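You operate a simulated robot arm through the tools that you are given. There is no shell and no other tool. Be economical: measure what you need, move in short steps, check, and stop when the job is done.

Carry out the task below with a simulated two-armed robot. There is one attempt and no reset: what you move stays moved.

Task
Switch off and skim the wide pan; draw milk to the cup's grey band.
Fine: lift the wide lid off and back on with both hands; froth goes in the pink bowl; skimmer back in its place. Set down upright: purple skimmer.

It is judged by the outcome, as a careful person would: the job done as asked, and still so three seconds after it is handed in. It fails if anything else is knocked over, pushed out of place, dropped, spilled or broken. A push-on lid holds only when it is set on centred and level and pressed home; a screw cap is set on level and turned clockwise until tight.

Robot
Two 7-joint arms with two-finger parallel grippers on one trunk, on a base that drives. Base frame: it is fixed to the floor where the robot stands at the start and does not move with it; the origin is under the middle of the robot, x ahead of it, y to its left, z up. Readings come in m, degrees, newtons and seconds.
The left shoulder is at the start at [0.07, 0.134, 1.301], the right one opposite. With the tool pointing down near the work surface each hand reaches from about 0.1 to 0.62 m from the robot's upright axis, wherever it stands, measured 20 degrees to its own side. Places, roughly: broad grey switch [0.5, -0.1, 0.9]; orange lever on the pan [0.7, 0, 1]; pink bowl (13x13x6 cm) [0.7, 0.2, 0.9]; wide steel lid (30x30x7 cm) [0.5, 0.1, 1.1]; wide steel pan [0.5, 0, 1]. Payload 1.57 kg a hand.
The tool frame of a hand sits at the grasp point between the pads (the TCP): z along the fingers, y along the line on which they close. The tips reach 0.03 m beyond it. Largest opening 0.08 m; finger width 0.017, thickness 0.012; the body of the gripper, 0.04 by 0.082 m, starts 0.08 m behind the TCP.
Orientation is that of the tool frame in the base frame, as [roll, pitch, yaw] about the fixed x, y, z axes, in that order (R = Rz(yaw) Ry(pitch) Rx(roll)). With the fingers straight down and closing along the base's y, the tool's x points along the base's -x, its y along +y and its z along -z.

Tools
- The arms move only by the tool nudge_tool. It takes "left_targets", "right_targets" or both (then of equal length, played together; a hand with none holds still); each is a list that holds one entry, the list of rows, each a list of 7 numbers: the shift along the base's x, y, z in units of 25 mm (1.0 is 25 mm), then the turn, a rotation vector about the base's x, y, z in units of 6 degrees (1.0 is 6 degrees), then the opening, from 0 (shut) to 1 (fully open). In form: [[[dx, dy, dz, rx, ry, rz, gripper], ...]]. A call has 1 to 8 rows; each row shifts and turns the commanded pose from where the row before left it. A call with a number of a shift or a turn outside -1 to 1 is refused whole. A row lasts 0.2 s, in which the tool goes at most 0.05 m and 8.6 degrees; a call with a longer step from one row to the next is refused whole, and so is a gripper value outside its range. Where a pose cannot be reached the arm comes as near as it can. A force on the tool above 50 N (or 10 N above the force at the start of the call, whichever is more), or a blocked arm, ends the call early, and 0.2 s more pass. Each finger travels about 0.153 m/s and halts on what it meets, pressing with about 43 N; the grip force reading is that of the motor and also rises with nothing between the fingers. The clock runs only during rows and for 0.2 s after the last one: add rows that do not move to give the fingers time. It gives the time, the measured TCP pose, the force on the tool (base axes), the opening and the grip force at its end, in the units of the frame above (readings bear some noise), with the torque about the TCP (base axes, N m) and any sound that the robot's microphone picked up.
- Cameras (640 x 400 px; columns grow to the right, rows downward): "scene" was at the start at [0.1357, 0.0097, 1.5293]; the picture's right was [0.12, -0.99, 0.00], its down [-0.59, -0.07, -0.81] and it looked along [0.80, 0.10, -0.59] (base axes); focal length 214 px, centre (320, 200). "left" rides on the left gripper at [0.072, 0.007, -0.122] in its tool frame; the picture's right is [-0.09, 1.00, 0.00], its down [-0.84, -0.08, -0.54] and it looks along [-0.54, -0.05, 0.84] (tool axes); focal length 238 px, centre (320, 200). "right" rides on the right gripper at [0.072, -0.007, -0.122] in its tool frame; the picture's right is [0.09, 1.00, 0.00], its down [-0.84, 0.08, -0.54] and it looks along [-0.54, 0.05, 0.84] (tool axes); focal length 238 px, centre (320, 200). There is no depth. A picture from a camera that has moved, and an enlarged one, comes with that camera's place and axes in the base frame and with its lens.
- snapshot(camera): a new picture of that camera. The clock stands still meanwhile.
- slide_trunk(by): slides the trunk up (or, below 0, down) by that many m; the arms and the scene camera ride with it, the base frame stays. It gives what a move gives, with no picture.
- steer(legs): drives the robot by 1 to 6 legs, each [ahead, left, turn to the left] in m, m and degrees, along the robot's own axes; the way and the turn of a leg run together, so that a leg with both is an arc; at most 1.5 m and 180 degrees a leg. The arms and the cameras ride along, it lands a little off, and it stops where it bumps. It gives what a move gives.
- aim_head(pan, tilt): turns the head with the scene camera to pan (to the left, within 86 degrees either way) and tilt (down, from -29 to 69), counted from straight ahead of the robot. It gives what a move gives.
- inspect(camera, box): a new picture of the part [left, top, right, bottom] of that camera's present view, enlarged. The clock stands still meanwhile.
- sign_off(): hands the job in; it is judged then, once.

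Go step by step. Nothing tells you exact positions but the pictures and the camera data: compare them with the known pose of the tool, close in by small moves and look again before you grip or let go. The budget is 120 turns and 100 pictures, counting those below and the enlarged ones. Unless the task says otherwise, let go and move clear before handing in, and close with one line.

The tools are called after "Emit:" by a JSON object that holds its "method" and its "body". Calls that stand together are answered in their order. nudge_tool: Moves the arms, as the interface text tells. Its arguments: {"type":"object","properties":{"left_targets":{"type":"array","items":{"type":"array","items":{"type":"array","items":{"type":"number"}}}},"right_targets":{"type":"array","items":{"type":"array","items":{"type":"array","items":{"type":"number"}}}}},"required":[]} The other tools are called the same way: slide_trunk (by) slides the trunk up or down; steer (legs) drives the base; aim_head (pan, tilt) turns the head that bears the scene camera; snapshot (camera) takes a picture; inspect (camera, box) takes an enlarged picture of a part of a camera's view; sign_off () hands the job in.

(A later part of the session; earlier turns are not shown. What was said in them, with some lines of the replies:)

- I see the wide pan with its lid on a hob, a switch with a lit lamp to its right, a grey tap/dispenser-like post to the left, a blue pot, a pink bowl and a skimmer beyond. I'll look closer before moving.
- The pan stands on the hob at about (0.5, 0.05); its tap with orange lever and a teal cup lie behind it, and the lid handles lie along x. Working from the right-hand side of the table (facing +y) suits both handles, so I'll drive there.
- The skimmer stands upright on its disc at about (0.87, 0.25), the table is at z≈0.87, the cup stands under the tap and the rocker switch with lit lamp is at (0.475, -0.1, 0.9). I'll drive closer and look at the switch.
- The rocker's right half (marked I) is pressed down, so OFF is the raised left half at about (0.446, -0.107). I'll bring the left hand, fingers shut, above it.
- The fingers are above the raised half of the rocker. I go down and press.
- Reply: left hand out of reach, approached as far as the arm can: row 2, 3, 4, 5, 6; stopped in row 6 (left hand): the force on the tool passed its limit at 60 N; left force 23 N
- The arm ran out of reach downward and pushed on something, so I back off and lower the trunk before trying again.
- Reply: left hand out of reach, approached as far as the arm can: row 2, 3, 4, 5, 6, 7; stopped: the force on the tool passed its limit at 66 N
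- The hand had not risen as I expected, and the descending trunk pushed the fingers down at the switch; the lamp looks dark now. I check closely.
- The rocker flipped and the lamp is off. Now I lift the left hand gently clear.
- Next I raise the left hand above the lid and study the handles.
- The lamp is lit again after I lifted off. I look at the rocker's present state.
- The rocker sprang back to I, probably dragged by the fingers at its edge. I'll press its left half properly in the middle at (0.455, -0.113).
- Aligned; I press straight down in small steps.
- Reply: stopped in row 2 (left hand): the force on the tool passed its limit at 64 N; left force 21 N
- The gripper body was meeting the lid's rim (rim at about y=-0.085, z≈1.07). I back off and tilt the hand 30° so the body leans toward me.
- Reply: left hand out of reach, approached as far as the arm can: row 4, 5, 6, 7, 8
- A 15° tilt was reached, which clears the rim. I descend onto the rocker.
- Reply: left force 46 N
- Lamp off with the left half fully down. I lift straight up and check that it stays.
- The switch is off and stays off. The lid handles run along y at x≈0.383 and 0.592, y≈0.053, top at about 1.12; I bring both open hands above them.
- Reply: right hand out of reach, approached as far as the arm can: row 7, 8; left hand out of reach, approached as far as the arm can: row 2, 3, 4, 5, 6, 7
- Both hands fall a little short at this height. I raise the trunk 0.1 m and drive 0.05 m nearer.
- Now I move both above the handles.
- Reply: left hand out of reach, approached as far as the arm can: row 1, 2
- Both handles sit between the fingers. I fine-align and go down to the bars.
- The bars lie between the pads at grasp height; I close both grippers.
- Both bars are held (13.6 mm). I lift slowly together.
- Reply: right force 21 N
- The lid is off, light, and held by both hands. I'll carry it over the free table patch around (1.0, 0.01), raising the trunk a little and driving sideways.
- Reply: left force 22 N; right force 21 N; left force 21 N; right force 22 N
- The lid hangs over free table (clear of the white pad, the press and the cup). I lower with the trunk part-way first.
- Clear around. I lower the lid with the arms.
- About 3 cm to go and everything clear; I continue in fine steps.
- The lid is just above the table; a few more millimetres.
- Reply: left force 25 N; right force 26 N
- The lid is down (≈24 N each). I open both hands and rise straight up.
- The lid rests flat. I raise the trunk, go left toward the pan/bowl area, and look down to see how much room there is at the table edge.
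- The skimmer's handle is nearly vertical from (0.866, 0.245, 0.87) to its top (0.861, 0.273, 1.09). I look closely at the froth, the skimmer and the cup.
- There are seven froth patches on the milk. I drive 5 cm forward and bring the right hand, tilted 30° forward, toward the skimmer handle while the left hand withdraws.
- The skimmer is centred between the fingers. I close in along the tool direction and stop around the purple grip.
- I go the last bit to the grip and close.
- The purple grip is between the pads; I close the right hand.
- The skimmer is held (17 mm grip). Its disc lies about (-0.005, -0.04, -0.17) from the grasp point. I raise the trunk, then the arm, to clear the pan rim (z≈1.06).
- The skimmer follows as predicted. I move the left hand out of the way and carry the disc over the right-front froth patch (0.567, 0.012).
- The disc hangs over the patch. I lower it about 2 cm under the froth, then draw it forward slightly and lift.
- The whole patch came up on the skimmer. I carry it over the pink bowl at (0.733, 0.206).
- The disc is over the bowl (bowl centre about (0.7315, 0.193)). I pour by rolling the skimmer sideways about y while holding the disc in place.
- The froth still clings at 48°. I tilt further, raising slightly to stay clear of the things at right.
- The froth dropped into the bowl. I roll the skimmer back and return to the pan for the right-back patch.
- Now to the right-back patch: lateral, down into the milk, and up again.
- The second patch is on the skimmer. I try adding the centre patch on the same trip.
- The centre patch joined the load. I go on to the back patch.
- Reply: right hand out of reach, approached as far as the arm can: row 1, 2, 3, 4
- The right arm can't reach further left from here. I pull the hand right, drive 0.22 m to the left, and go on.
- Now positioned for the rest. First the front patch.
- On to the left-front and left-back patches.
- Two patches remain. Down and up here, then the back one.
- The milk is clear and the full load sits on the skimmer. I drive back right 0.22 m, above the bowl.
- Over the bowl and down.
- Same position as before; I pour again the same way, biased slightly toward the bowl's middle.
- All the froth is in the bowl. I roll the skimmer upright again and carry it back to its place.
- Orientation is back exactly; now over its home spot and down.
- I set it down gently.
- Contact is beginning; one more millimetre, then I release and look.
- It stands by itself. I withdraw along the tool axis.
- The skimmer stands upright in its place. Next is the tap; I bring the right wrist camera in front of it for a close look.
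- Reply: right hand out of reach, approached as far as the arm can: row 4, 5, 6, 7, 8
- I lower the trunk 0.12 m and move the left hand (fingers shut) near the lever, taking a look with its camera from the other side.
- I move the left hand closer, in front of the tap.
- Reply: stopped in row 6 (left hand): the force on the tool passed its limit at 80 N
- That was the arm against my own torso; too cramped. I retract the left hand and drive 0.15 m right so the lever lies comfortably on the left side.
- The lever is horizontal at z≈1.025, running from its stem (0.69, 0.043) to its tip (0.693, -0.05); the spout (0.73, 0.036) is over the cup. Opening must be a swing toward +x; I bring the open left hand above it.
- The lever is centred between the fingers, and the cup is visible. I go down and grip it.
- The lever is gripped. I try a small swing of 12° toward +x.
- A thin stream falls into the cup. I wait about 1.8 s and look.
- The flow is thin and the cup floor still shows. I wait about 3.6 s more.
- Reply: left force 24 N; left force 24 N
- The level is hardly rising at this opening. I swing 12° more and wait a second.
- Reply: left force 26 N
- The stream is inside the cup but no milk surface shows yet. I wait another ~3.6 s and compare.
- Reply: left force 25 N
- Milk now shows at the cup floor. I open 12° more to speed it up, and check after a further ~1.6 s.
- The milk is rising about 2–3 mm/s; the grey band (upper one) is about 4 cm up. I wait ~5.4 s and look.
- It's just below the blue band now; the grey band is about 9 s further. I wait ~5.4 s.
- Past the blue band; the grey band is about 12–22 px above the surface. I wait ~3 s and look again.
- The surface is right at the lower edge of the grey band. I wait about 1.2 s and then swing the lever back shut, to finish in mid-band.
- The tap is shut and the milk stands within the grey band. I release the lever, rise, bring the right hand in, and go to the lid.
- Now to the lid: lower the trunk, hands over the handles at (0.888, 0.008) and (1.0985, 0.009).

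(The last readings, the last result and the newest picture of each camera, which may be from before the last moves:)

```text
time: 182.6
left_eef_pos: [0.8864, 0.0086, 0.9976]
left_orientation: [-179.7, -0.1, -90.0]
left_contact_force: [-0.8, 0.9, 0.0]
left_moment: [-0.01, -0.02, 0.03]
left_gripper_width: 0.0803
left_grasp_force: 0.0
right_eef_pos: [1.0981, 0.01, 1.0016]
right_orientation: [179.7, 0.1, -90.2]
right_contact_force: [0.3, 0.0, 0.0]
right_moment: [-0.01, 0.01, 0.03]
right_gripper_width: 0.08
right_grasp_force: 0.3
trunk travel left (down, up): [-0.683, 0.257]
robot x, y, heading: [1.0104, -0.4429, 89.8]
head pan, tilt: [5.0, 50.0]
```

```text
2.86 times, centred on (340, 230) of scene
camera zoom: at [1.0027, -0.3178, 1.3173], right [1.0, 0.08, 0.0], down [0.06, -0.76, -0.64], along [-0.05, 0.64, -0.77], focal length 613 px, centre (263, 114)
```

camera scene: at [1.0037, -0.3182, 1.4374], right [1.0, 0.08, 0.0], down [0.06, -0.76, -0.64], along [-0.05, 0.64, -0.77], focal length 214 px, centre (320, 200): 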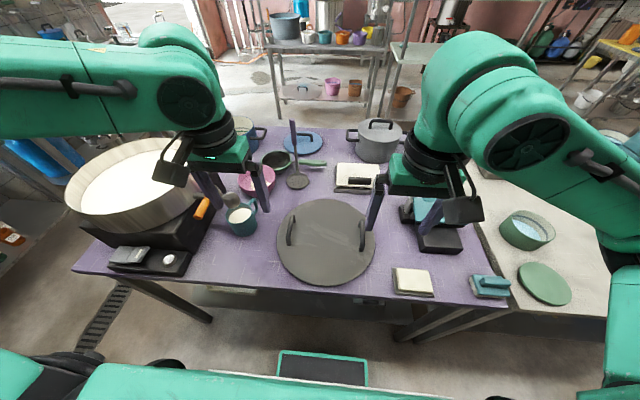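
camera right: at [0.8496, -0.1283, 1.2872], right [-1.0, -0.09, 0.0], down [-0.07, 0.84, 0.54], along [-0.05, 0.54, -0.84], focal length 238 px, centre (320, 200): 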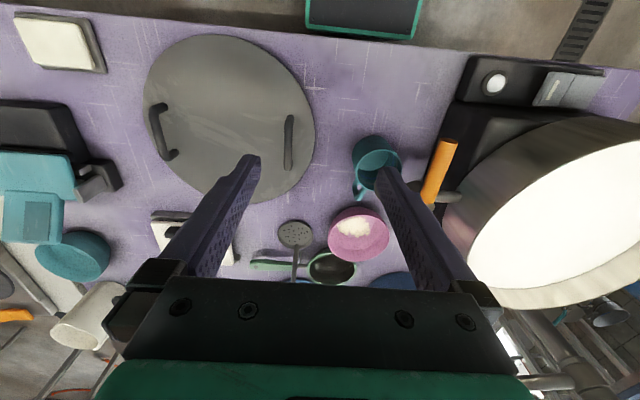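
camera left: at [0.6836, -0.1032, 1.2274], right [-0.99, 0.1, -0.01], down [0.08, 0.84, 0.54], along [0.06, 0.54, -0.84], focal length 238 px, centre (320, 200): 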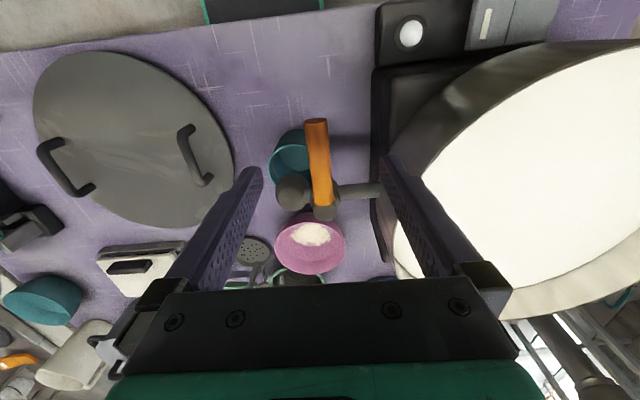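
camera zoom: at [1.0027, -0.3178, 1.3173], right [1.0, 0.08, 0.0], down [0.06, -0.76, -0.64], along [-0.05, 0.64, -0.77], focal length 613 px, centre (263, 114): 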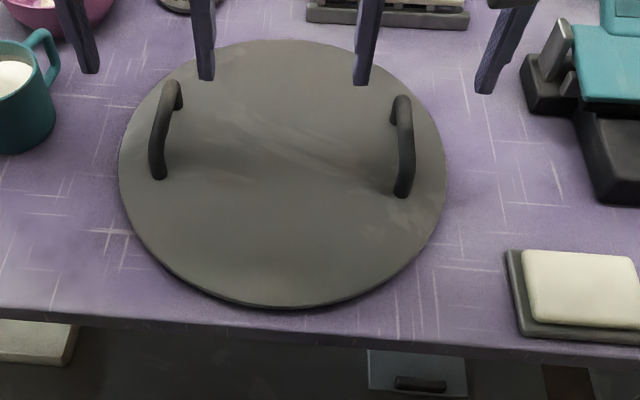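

Both hands straddle the handles. Down and grip.

Emit:
{"method": "nudge_tool", "body": {"left_targets": [[[0.04, 0, -0.8, 0, 0, 0, 1], [0, 0, -0.8, 0, 0, 0, 1], [0, 0, -0.8, 0, 0, 0, 1], [0, 0, -0.6, 0, 0, 0, 1], [0, 0, -0.37, 0, 0, 0, 1], [0, 0, 0, 0, 0, 0, 0], [0, 0, 0, 0, 0, 0, 0], [0, 0, 0, 0, 0, 0, 0]]], "right_targets": [[[0, 0, -0.8, 0, 0, 0, 1], [0, 0, -0.8, 0, 0, 0, 1], [0, 0, -0.8, 0, 0, 0, 1], [0, 0, -0.7, 0, 0, 0, 1], [0, 0, -0.42, 0, 0, 0, 1], [0, 0, 0, 0, 0, 0, 0], [0, 0, 0, 0, 0, 0, 0], [0, 0, 0, 0, 0, 0, 0]]]}}

```text
time: 184.3
left_eef_pos: [0.8872, 0.0081, 0.9138]
left_orientation: [-179.7, 0.0, -89.9]
left_contact_force: [-3.4, -1.1, -0.2]
left_moment: [0.34, 0.05, -0.13]
left_gripper_width: 0.0136
left_grasp_force: 30.2
right_eef_pos: [1.0986, 0.0104, 0.9126]
right_orientation: [179.8, 0.1, -90.3]
right_contact_force: [3.9, 0.7, 0.0]
right_moment: [0.12, -0.04, 0.02]
right_gripper_width: 0.0135
right_grasp_force: 30.4
trunk travel left (down, up): [-0.683, 0.257]
robot x, y, heading: [1.0078, -0.4431, 89.6]
head pan, tilt: [5.0, 50.0]
```

Both handles held. I lift straight up together.

Emit:
{"method": "nudge_tool", "body": {"left_targets": [[[0, 0, 0.3, 0, 0, 0, 0], [0, 0, 0.6, 0, 0, 0, 0], [0, 0, 0.9, 0, 0, 0, 0], [0, 0, 0.95, 0, 0, 0, 0], [0, 0, 0.95, 0, 0, 0, 0], [0, 0, 0.95, 0, 0, 0, 0], [0, 0, 0.95, 0, 0, 0, 0], [0, 0, 0.9, 0, 0, 0, 0]]], "right_targets": [[[0, 0, 0.3, 0, 0, 0, 0], [0, 0, 0.6, 0, 0, 0, 0], [0, 0, 0.9, 0, 0, 0, 0], [0, 0, 0.95, 0, 0, 0, 0], [0, 0, 0.95, 0, 0, 0, 0], [0, 0, 0.95, 0, 0, 0, 0], [0, 0, 0.95, 0, 0, 0, 0], [0, 0, 0.9, 0, 0, 0, 0]]]}}

Emit:
{"method": "slide_trunk", "body": {"by": 0.15}}

Emit:
{"method": "steer", "body": {"legs": [[0, 0.35, 0], [0.02, 0.154, 0]]}}

Emit:
{"method": "snapshot", "body": {"camera": "scene"}}

```text
time: 186.2
left_eef_pos: [0.8887, 0.007, 1.0766]
left_orientation: [-179.6, -0.1, -89.9]
left_contact_force: [-15.3, -0.7, -3.3]
left_moment: [-0.23, 0.2, -0.13]
left_gripper_width: 0.0136
left_grasp_force: 30.3
right_eef_pos: [1.0978, 0.0111, 1.0756]
right_orientation: [179.7, 0.1, -90.3]
right_contact_force: [15.9, 1.0, -1.7]
right_moment: [0.2, -0.1, -0.02]
right_gripper_width: 0.0136
right_grasp_force: 30.4
trunk travel left (down, up): [-0.683, 0.257]
robot x, y, heading: [1.0134, -0.4417, 90.0]
head pan, tilt: [5.0, 50.0]
```

```text
time: 187.9
left_eef_pos: [0.8883, 0.0079, 1.2256]
left_orientation: [-179.7, -0.2, -89.9]
left_contact_force: [-21.0, -0.5, -2.5]
left_moment: [0.01, 0.16, -0.07]
left_gripper_width: 0.0134
left_grasp_force: 29.7
right_eef_pos: [1.0981, 0.0118, 1.2254]
right_orientation: [179.8, 0.0, -90.3]
right_contact_force: [19.8, 0.4, -2.1]
right_moment: [-0.06, -0.19, 0.02]
right_gripper_width: 0.0134
right_grasp_force: 30.5
trunk travel left (down, up): [-0.833, 0.107]
robot x, y, heading: [1.0113, -0.4437, 90.3]
head pan, tilt: [5.0, 50.0]
```

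```text
time: 191.2
left_eef_pos: [0.3886, 0.0309, 1.2277]
left_orientation: [-179.9, -0.1, -90.1]
left_contact_force: [-19.9, -0.6, -2.9]
left_moment: [-0.07, 0.22, -0.05]
left_gripper_width: 0.0138
left_grasp_force: 30.2
right_eef_pos: [0.5988, 0.033, 1.2252]
right_orientation: [179.7, 0.1, -90.6]
right_contact_force: [20.6, -0.4, -3.2]
right_moment: [0.09, -0.16, 0.08]
right_gripper_width: 0.0137
right_grasp_force: 29.6
trunk travel left (down, up): [-0.833, 0.107]
robot x, y, heading: [0.5092, -0.4246, 89.7]
head pan, tilt: [5.0, 50.0]
```

```text
9 pictures are left
camera scene: at [0.5028, -0.2949, 1.4673], right [1.0, 0.08, 0.0], down [0.06, -0.76, -0.64], along [-0.05, 0.64, -0.77], focal length 214 px, centre (320, 200)
```

scene: 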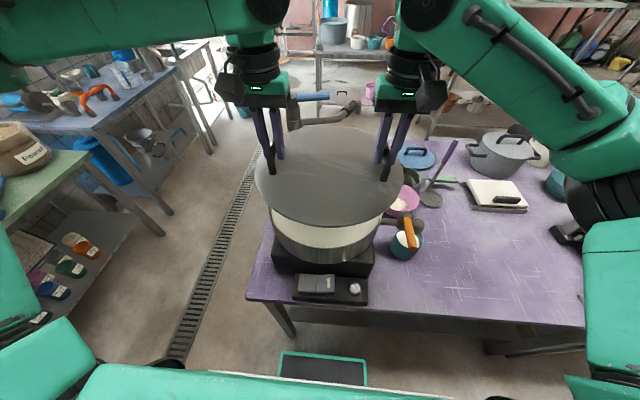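

The lid is above the pan, about 5 mm in +x and 19 mm short in y. I lower the trunk 5 cm, then correct and take a look.

Emit:
{"method": "slide_trunk", "body": {"by": -0.05}}

Emit:
{"method": "nudge_tool", "body": {"left_targets": [[[-0.1, 0.38, 0, 0, 0, 0, 0], [-0.1, 0.38, 0, 0, 0, 0, 0], [0, 0, -0.2, 0, 0, 0, 0], [0, 0, -0.2, 0, 0, 0, 0], [0, 0, 0, 0, 0, 0, 0]]], "right_targets": [[[-0.1, 0.38, 0, 0, 0, 0, 0], [-0.1, 0.38, 0, 0, 0, 0, 0], [0, 0, -0.2, 0, 0, 0, 0], [0, 0, -0.2, 0, 0, 0, 0], [0, 0, 0, 0, 0, 0, 0]]]}}

```text
time: 192.1
left_eef_pos: [0.3844, 0.0317, 1.1754]
left_orientation: [-179.7, -0.2, -90.2]
left_contact_force: [-0.5, -0.4, -2.8]
left_moment: [-0.01, 0.03, -0.12]
left_gripper_width: 0.0136
left_grasp_force: 30.5
right_eef_pos: [0.5958, 0.0326, 1.1768]
right_orientation: [179.8, 0.1, -90.5]
right_contact_force: [0.2, 0.7, -2.8]
right_moment: [-0.02, -0.01, -0.03]
right_gripper_width: 0.0136
right_grasp_force: 29.8
trunk travel left (down, up): [-0.783, 0.157]
robot x, y, heading: [0.5037, -0.4216, 89.6]
head pan, tilt: [5.0, 50.0]
```

```text
time: 193.3
left_eef_pos: [0.3817, 0.0515, 1.1659]
left_orientation: [-179.7, -0.2, -90.2]
left_contact_force: [-0.8, 0.8, -2.3]
left_moment: [-0.07, 0.0, -0.02]
left_gripper_width: 0.0135
left_grasp_force: 30.1
right_eef_pos: [0.5912, 0.0524, 1.165]
right_orientation: [179.9, 0.0, -90.5]
right_contact_force: [-0.6, -0.7, -2.1]
right_moment: [0.0, 0.0, 0.08]
right_gripper_width: 0.0134
right_grasp_force: 30.2
trunk travel left (down, up): [-0.783, 0.157]
robot x, y, heading: [0.5029, -0.4195, 89.8]
head pan, tilt: [5.0, 50.0]
```

Within 2 mm. I correct that and go down close to the rim.

Emit:
{"method": "nudge_tool", "body": {"left_targets": [[[0.09, -0.04, -0.3, 0, 0, 0, 0], [0, 0, -0.4, 0, 0, 0, 0], [0, 0, -0.4, 0, 0, 0, 0], [0, 0, -0.3, 0, 0, 0, 0], [0, 0, 0, 0, 0, 0, 0]]], "right_targets": [[[0.09, -0.04, -0.3, 0, 0, 0, 0], [0, 0, -0.4, 0, 0, 0, 0], [0, 0, -0.4, 0, 0, 0, 0], [0, 0, -0.3, 0, 0, 0, 0], [0, 0, 0, 0, 0, 0, 0]]]}}

Emit:
{"method": "inspect", "body": {"camera": "scene", "box": [240, 130, 430, 270]}}

```text
time: 194.5
left_eef_pos: [0.3834, 0.0489, 1.1315]
left_orientation: [-179.8, -0.1, -90.1]
left_contact_force: [-3.0, -0.1, -3.5]
left_moment: [0.02, 0.03, -0.06]
left_gripper_width: 0.0135
left_grasp_force: 29.9
right_eef_pos: [0.593, 0.0508, 1.1297]
right_orientation: [179.7, 0.1, -90.5]
right_contact_force: [2.5, -0.1, -3.1]
right_moment: [-0.09, -0.03, 0.05]
right_gripper_width: 0.0136
right_grasp_force: 29.9
trunk travel left (down, up): [-0.783, 0.157]
robot x, y, heading: [0.5073, -0.4235, 89.5]
head pan, tilt: [5.0, 50.0]
```

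```text
2.86 times, centred on (335, 200) of scene
camera zoom: at [0.4993, -0.2943, 1.4172], right [1.0, 0.08, 0.0], down [0.06, -0.76, -0.64], along [-0.05, 0.64, -0.77], focal length 613 px, centre (277, 200)
```

zoom: 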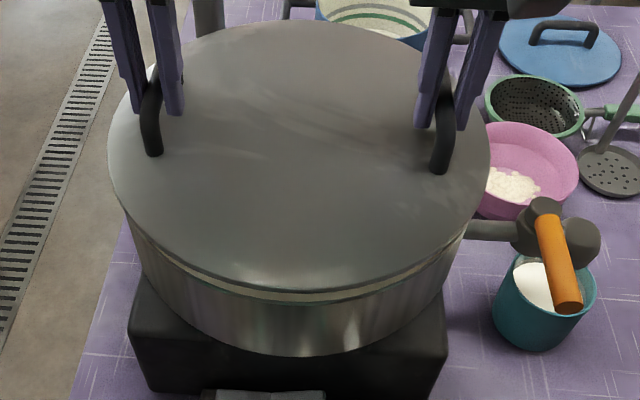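

Centred with an even gap all round. I lower to the rim and press.

Emit:
{"method": "nudge_tool", "body": {"left_targets": [[[0.02, 0.03, -0.15, 0, 0, 0, 0], [0, 0, -0.15, 0, 0, 0, 0], [0, 0, -0.15, 0, 0, 0, 0], [0, 0, -0.1, 0, 0, 0, 0], [0, 0, -0.1, 0, 0, 0, 0], [0, 0, -0.1, 0, 0, 0, 0], [0, 0, 0, 0, 0, 0, 0]]], "right_targets": [[[0.02, 0.03, -0.15, 0, 0, 0, 0], [0, 0, -0.15, 0, 0, 0, 0], [0, 0, -0.15, 0, 0, 0, 0], [0, 0, -0.1, 0, 0, 0, 0], [0, 0, -0.1, 0, 0, 0, 0], [0, 0, -0.1, 0, 0, 0, 0], [0, 0, 0, 0, 0, 0, 0]]]}}

```text
time: 196.1
left_eef_pos: [0.3837, 0.0507, 1.1148]
left_orientation: [-179.6, 0.2, -90.1]
left_contact_force: [-3.1, 1.4, 13.5]
left_moment: [-0.74, 0.04, -0.09]
left_gripper_width: 0.0134
left_grasp_force: 30.1
right_eef_pos: [0.5932, 0.0519, 1.1158]
right_orientation: [179.8, 0.4, -90.6]
right_contact_force: [3.1, 9.3, 15.4]
right_moment: [-0.54, -0.03, 0.06]
right_gripper_width: 0.0138
right_grasp_force: 30.5
trunk travel left (down, up): [-0.783, 0.157]
robot x, y, heading: [0.5062, -0.4197, 89.5]
head pan, tilt: [5.0, 50.0]
```

It sits at the original height. I press a bit harder to seat it.

Emit:
{"method": "nudge_tool", "body": {"left_targets": [[[0, 0, -0.12, 0, 0, 0, 0], [0, 0, -0.12, 0, 0, 0, 0], [0, 0, 0, 0, 0, 0, 0]]], "right_targets": [[[0, 0, -0.12, 0, 0, 0, 0], [0, 0, -0.12, 0, 0, 0, 0], [0, 0, 0, 0, 0, 0, 0]]]}}

Emit:
{"method": "inspect", "body": {"camera": "scene", "box": [240, 130, 430, 270]}}

```text
time: 196.9
left_eef_pos: [0.3836, 0.0471, 1.1087]
left_orientation: [-179.6, 0.2, -90.2]
left_contact_force: [-2.1, 10.2, 22.7]
left_moment: [0.13, 0.02, -0.1]
left_gripper_width: 0.0136
left_grasp_force: 30.1
right_eef_pos: [0.5933, 0.0489, 1.1081]
right_orientation: [179.8, 0.3, -90.3]
right_contact_force: [2.1, 3.3, 23.5]
right_moment: [0.11, -0.03, 0.02]
right_gripper_width: 0.0133
right_grasp_force: 30.0
trunk travel left (down, up): [-0.783, 0.157]
robot x, y, heading: [0.5051, -0.4243, 89.4]
head pan, tilt: [5.0, 50.0]
```

```text
2.86 times, centred on (335, 200) of scene
camera zoom: at [0.4994, -0.2988, 1.4179], right [1.0, 0.08, 0.0], down [0.06, -0.76, -0.64], along [-0.05, 0.64, -0.76], focal length 613 px, centre (277, 200)
```

zoom: 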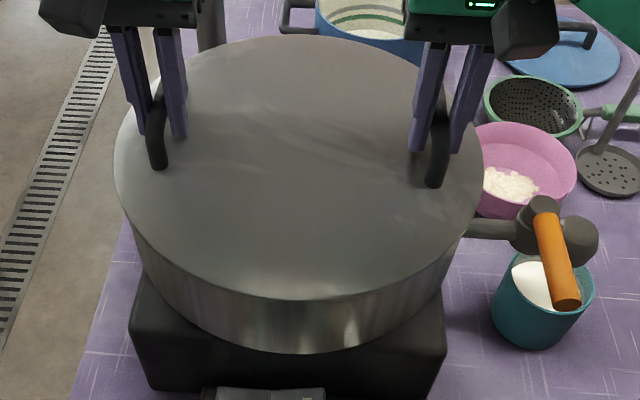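

The lid dropped home and self-centred. One more firm push, then I release.

Emit:
{"method": "nudge_tool", "body": {"left_targets": [[[0, 0, -0.12, 0, 0, 0, 0], [0, 0, -0.1, 0, 0, 0, 0], [0, 0, 0, 0, 0, 0, 0]]], "right_targets": [[[0, 0, -0.12, 0, 0, 0, 0], [0, 0, -0.1, 0, 0, 0, 0], [0, 0, 0, 0, 0, 0, 0]]]}}

```text
time: 197.7
left_eef_pos: [0.3836, 0.0462, 1.104]
left_orientation: [-179.7, 0.1, -90.1]
left_contact_force: [-1.7, 5.0, 23.4]
left_moment: [0.06, -0.02, -0.07]
left_gripper_width: 0.0135
left_grasp_force: 30.0
right_eef_pos: [0.5949, 0.0472, 1.1035]
right_orientation: [179.8, 0.4, -90.5]
right_contact_force: [1.2, 4.5, 25.5]
right_moment: [-0.16, 0.01, 0.07]
right_gripper_width: 0.0138
right_grasp_force: 30.2
trunk travel left (down, up): [-0.783, 0.157]
robot x, y, heading: [0.5059, -0.4202, 89.5]
head pan, tilt: [5.0, 50.0]
```

The hands now just slip on the handles, so it is home. I open and rise straight up.

Emit:
{"method": "nudge_tool", "body": {"left_targets": [[[0, 0, 0.1, 0, 0, 0, 1], [0, 0, 0, 0, 0, 0, 1], [0, 0, 0, 0, 0, 0, 1], [0, 0, 0.6, 0, 0, 0, 1], [0, 0, 0.9, 0, 0, 0, 1], [0, 0, 0.9, 0, 0, 0, 1], [0, 0, 0.9, 0, 0, 0, 1], [0, 0, 0.9, 0, 0, 0, 1]]], "right_targets": [[[0, 0, 0.1, 0, 0, 0, 1], [0, 0, 0, 0, 0, 0, 1], [0, 0, 0, 0, 0, 0, 1], [0, 0, 0.6, 0, 0, 0, 1], [0, 0, 0.9, 0, 0, 0, 1], [0, 0, 0.9, 0, 0, 0, 1], [0, 0, 0.9, 0, 0, 0, 1], [0, 0, 0.9, 0, 0, 0, 1]]]}}

Emit:
{"method": "slide_trunk", "body": {"by": 0.1}}

Emit:
{"method": "steer", "body": {"legs": [[-0.25, 0, 0]]}}

Emit:
{"method": "snapshot", "body": {"camera": "scene"}}

Emit:
{"method": "inspect", "body": {"camera": "scene", "box": [250, 110, 450, 240]}}

```text
time: 199.5
left_eef_pos: [0.384, 0.0495, 1.2099]
left_orientation: [-179.7, -0.1, -90.1]
left_contact_force: [-0.4, 0.3, 0.4]
left_moment: [0.02, -0.02, -0.01]
left_gripper_width: 0.0803
left_grasp_force: 0.2
right_eef_pos: [0.5949, 0.0502, 1.208]
right_orientation: [180.0, 0.2, -90.4]
right_contact_force: [-0.1, -0.5, 0.2]
right_moment: [0.03, 0.02, 0.05]
right_gripper_width: 0.08
right_grasp_force: 0.0
trunk travel left (down, up): [-0.783, 0.157]
robot x, y, heading: [0.5081, -0.4201, 89.5]
head pan, tilt: [5.0, 50.0]
```

```text
time: 200.8
left_eef_pos: [0.3838, 0.0488, 1.3088]
left_orientation: [-179.8, -0.1, -90.1]
left_contact_force: [0.5, -0.2, -0.6]
left_moment: [-0.02, 0.02, 0.0]
left_gripper_width: 0.0801
left_grasp_force: 0.0
right_eef_pos: [0.5949, 0.0523, 1.3083]
right_orientation: [179.9, 0.2, -90.5]
right_contact_force: [0.1, -0.2, 0.8]
right_moment: [-0.03, -0.01, 0.03]
right_gripper_width: 0.0802
right_grasp_force: 0.0
trunk travel left (down, up): [-0.883, 0.057]
robot x, y, heading: [0.5043, -0.4205, 89.6]
head pan, tilt: [5.0, 50.0]
```

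```text
time: 202.6
left_eef_pos: [0.3824, -0.1961, 1.308]
left_orientation: [-179.7, -0.3, -90.2]
left_contact_force: [0.1, 0.6, -0.3]
left_moment: [-0.04, -0.01, 0.04]
left_gripper_width: 0.0803
left_grasp_force: 0.1
right_eef_pos: [0.5923, -0.1936, 1.3058]
right_orientation: [179.9, -0.1, -90.5]
right_contact_force: [-0.3, 0.4, 0.0]
right_moment: [0.0, -0.01, 0.03]
right_gripper_width: 0.08
right_grasp_force: 0.0
trunk travel left (down, up): [-0.883, 0.057]
robot x, y, heading: [0.5057, -0.6699, 89.6]
head pan, tilt: [5.0, 50.0]
```

```text
6 pictures are left
camera scene: at [0.4977, -0.5401, 1.5169], right [1.0, 0.08, 0.0], down [0.06, -0.77, -0.64], along [-0.05, 0.64, -0.77], focal length 214 px, centre (320, 200)
```

scene: 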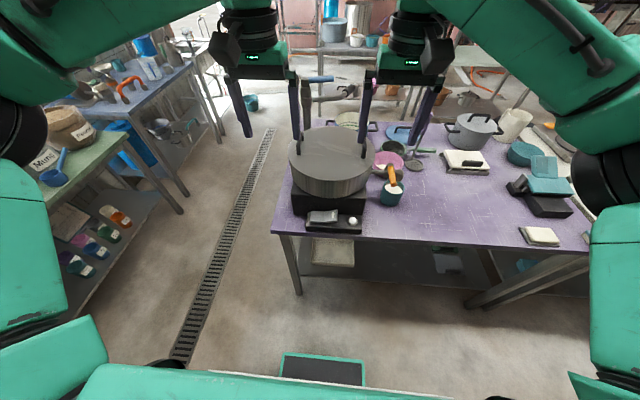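

```text
3.08 times, centred on (350, 175) of scene
camera zoom: at [0.4977, -0.5401, 1.5169], right [1.0, 0.08, 0.0], down [0.06, -0.77, -0.64], along [-0.05, 0.64, -0.77], focal length 660 px, centre (228, 277)
```

zoom: 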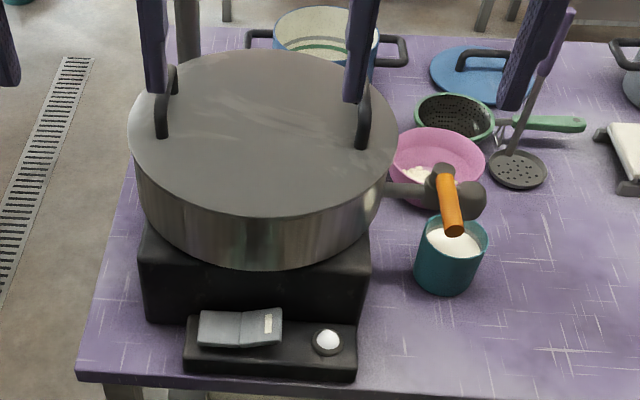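

Everything is in place; a last close look at the milk level and the tap.

Emit:
{"method": "inspect", "body": {"camera": "scene", "box": [375, 160, 415, 210]}}

```text
8.00 times, centred on (395, 185) of scene
camera zoom: at [0.4977, -0.5401, 1.5169], right [1.0, 0.08, 0.0], down [0.06, -0.77, -0.64], along [-0.05, 0.64, -0.77], focal length 1716 px, centre (-280, 320)
```

zoom: 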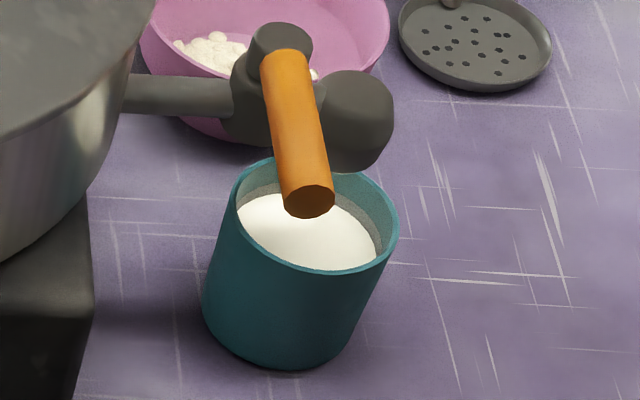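

The milk surface lies in the grey band, the tap is shut, the lid is seated, the lamp is off and both hands are clear, so I hand in.

Emit:
{"method": "sign_off", "body": {}}

```text
The job is handed in.
```

The wide pan is switched off and skimmed, with the froth in the pink bowl. The purple skimmer stands upright in its place, the cup is filled to its grey band with the tap shut, and the lid is back on, pressed home with both hands.
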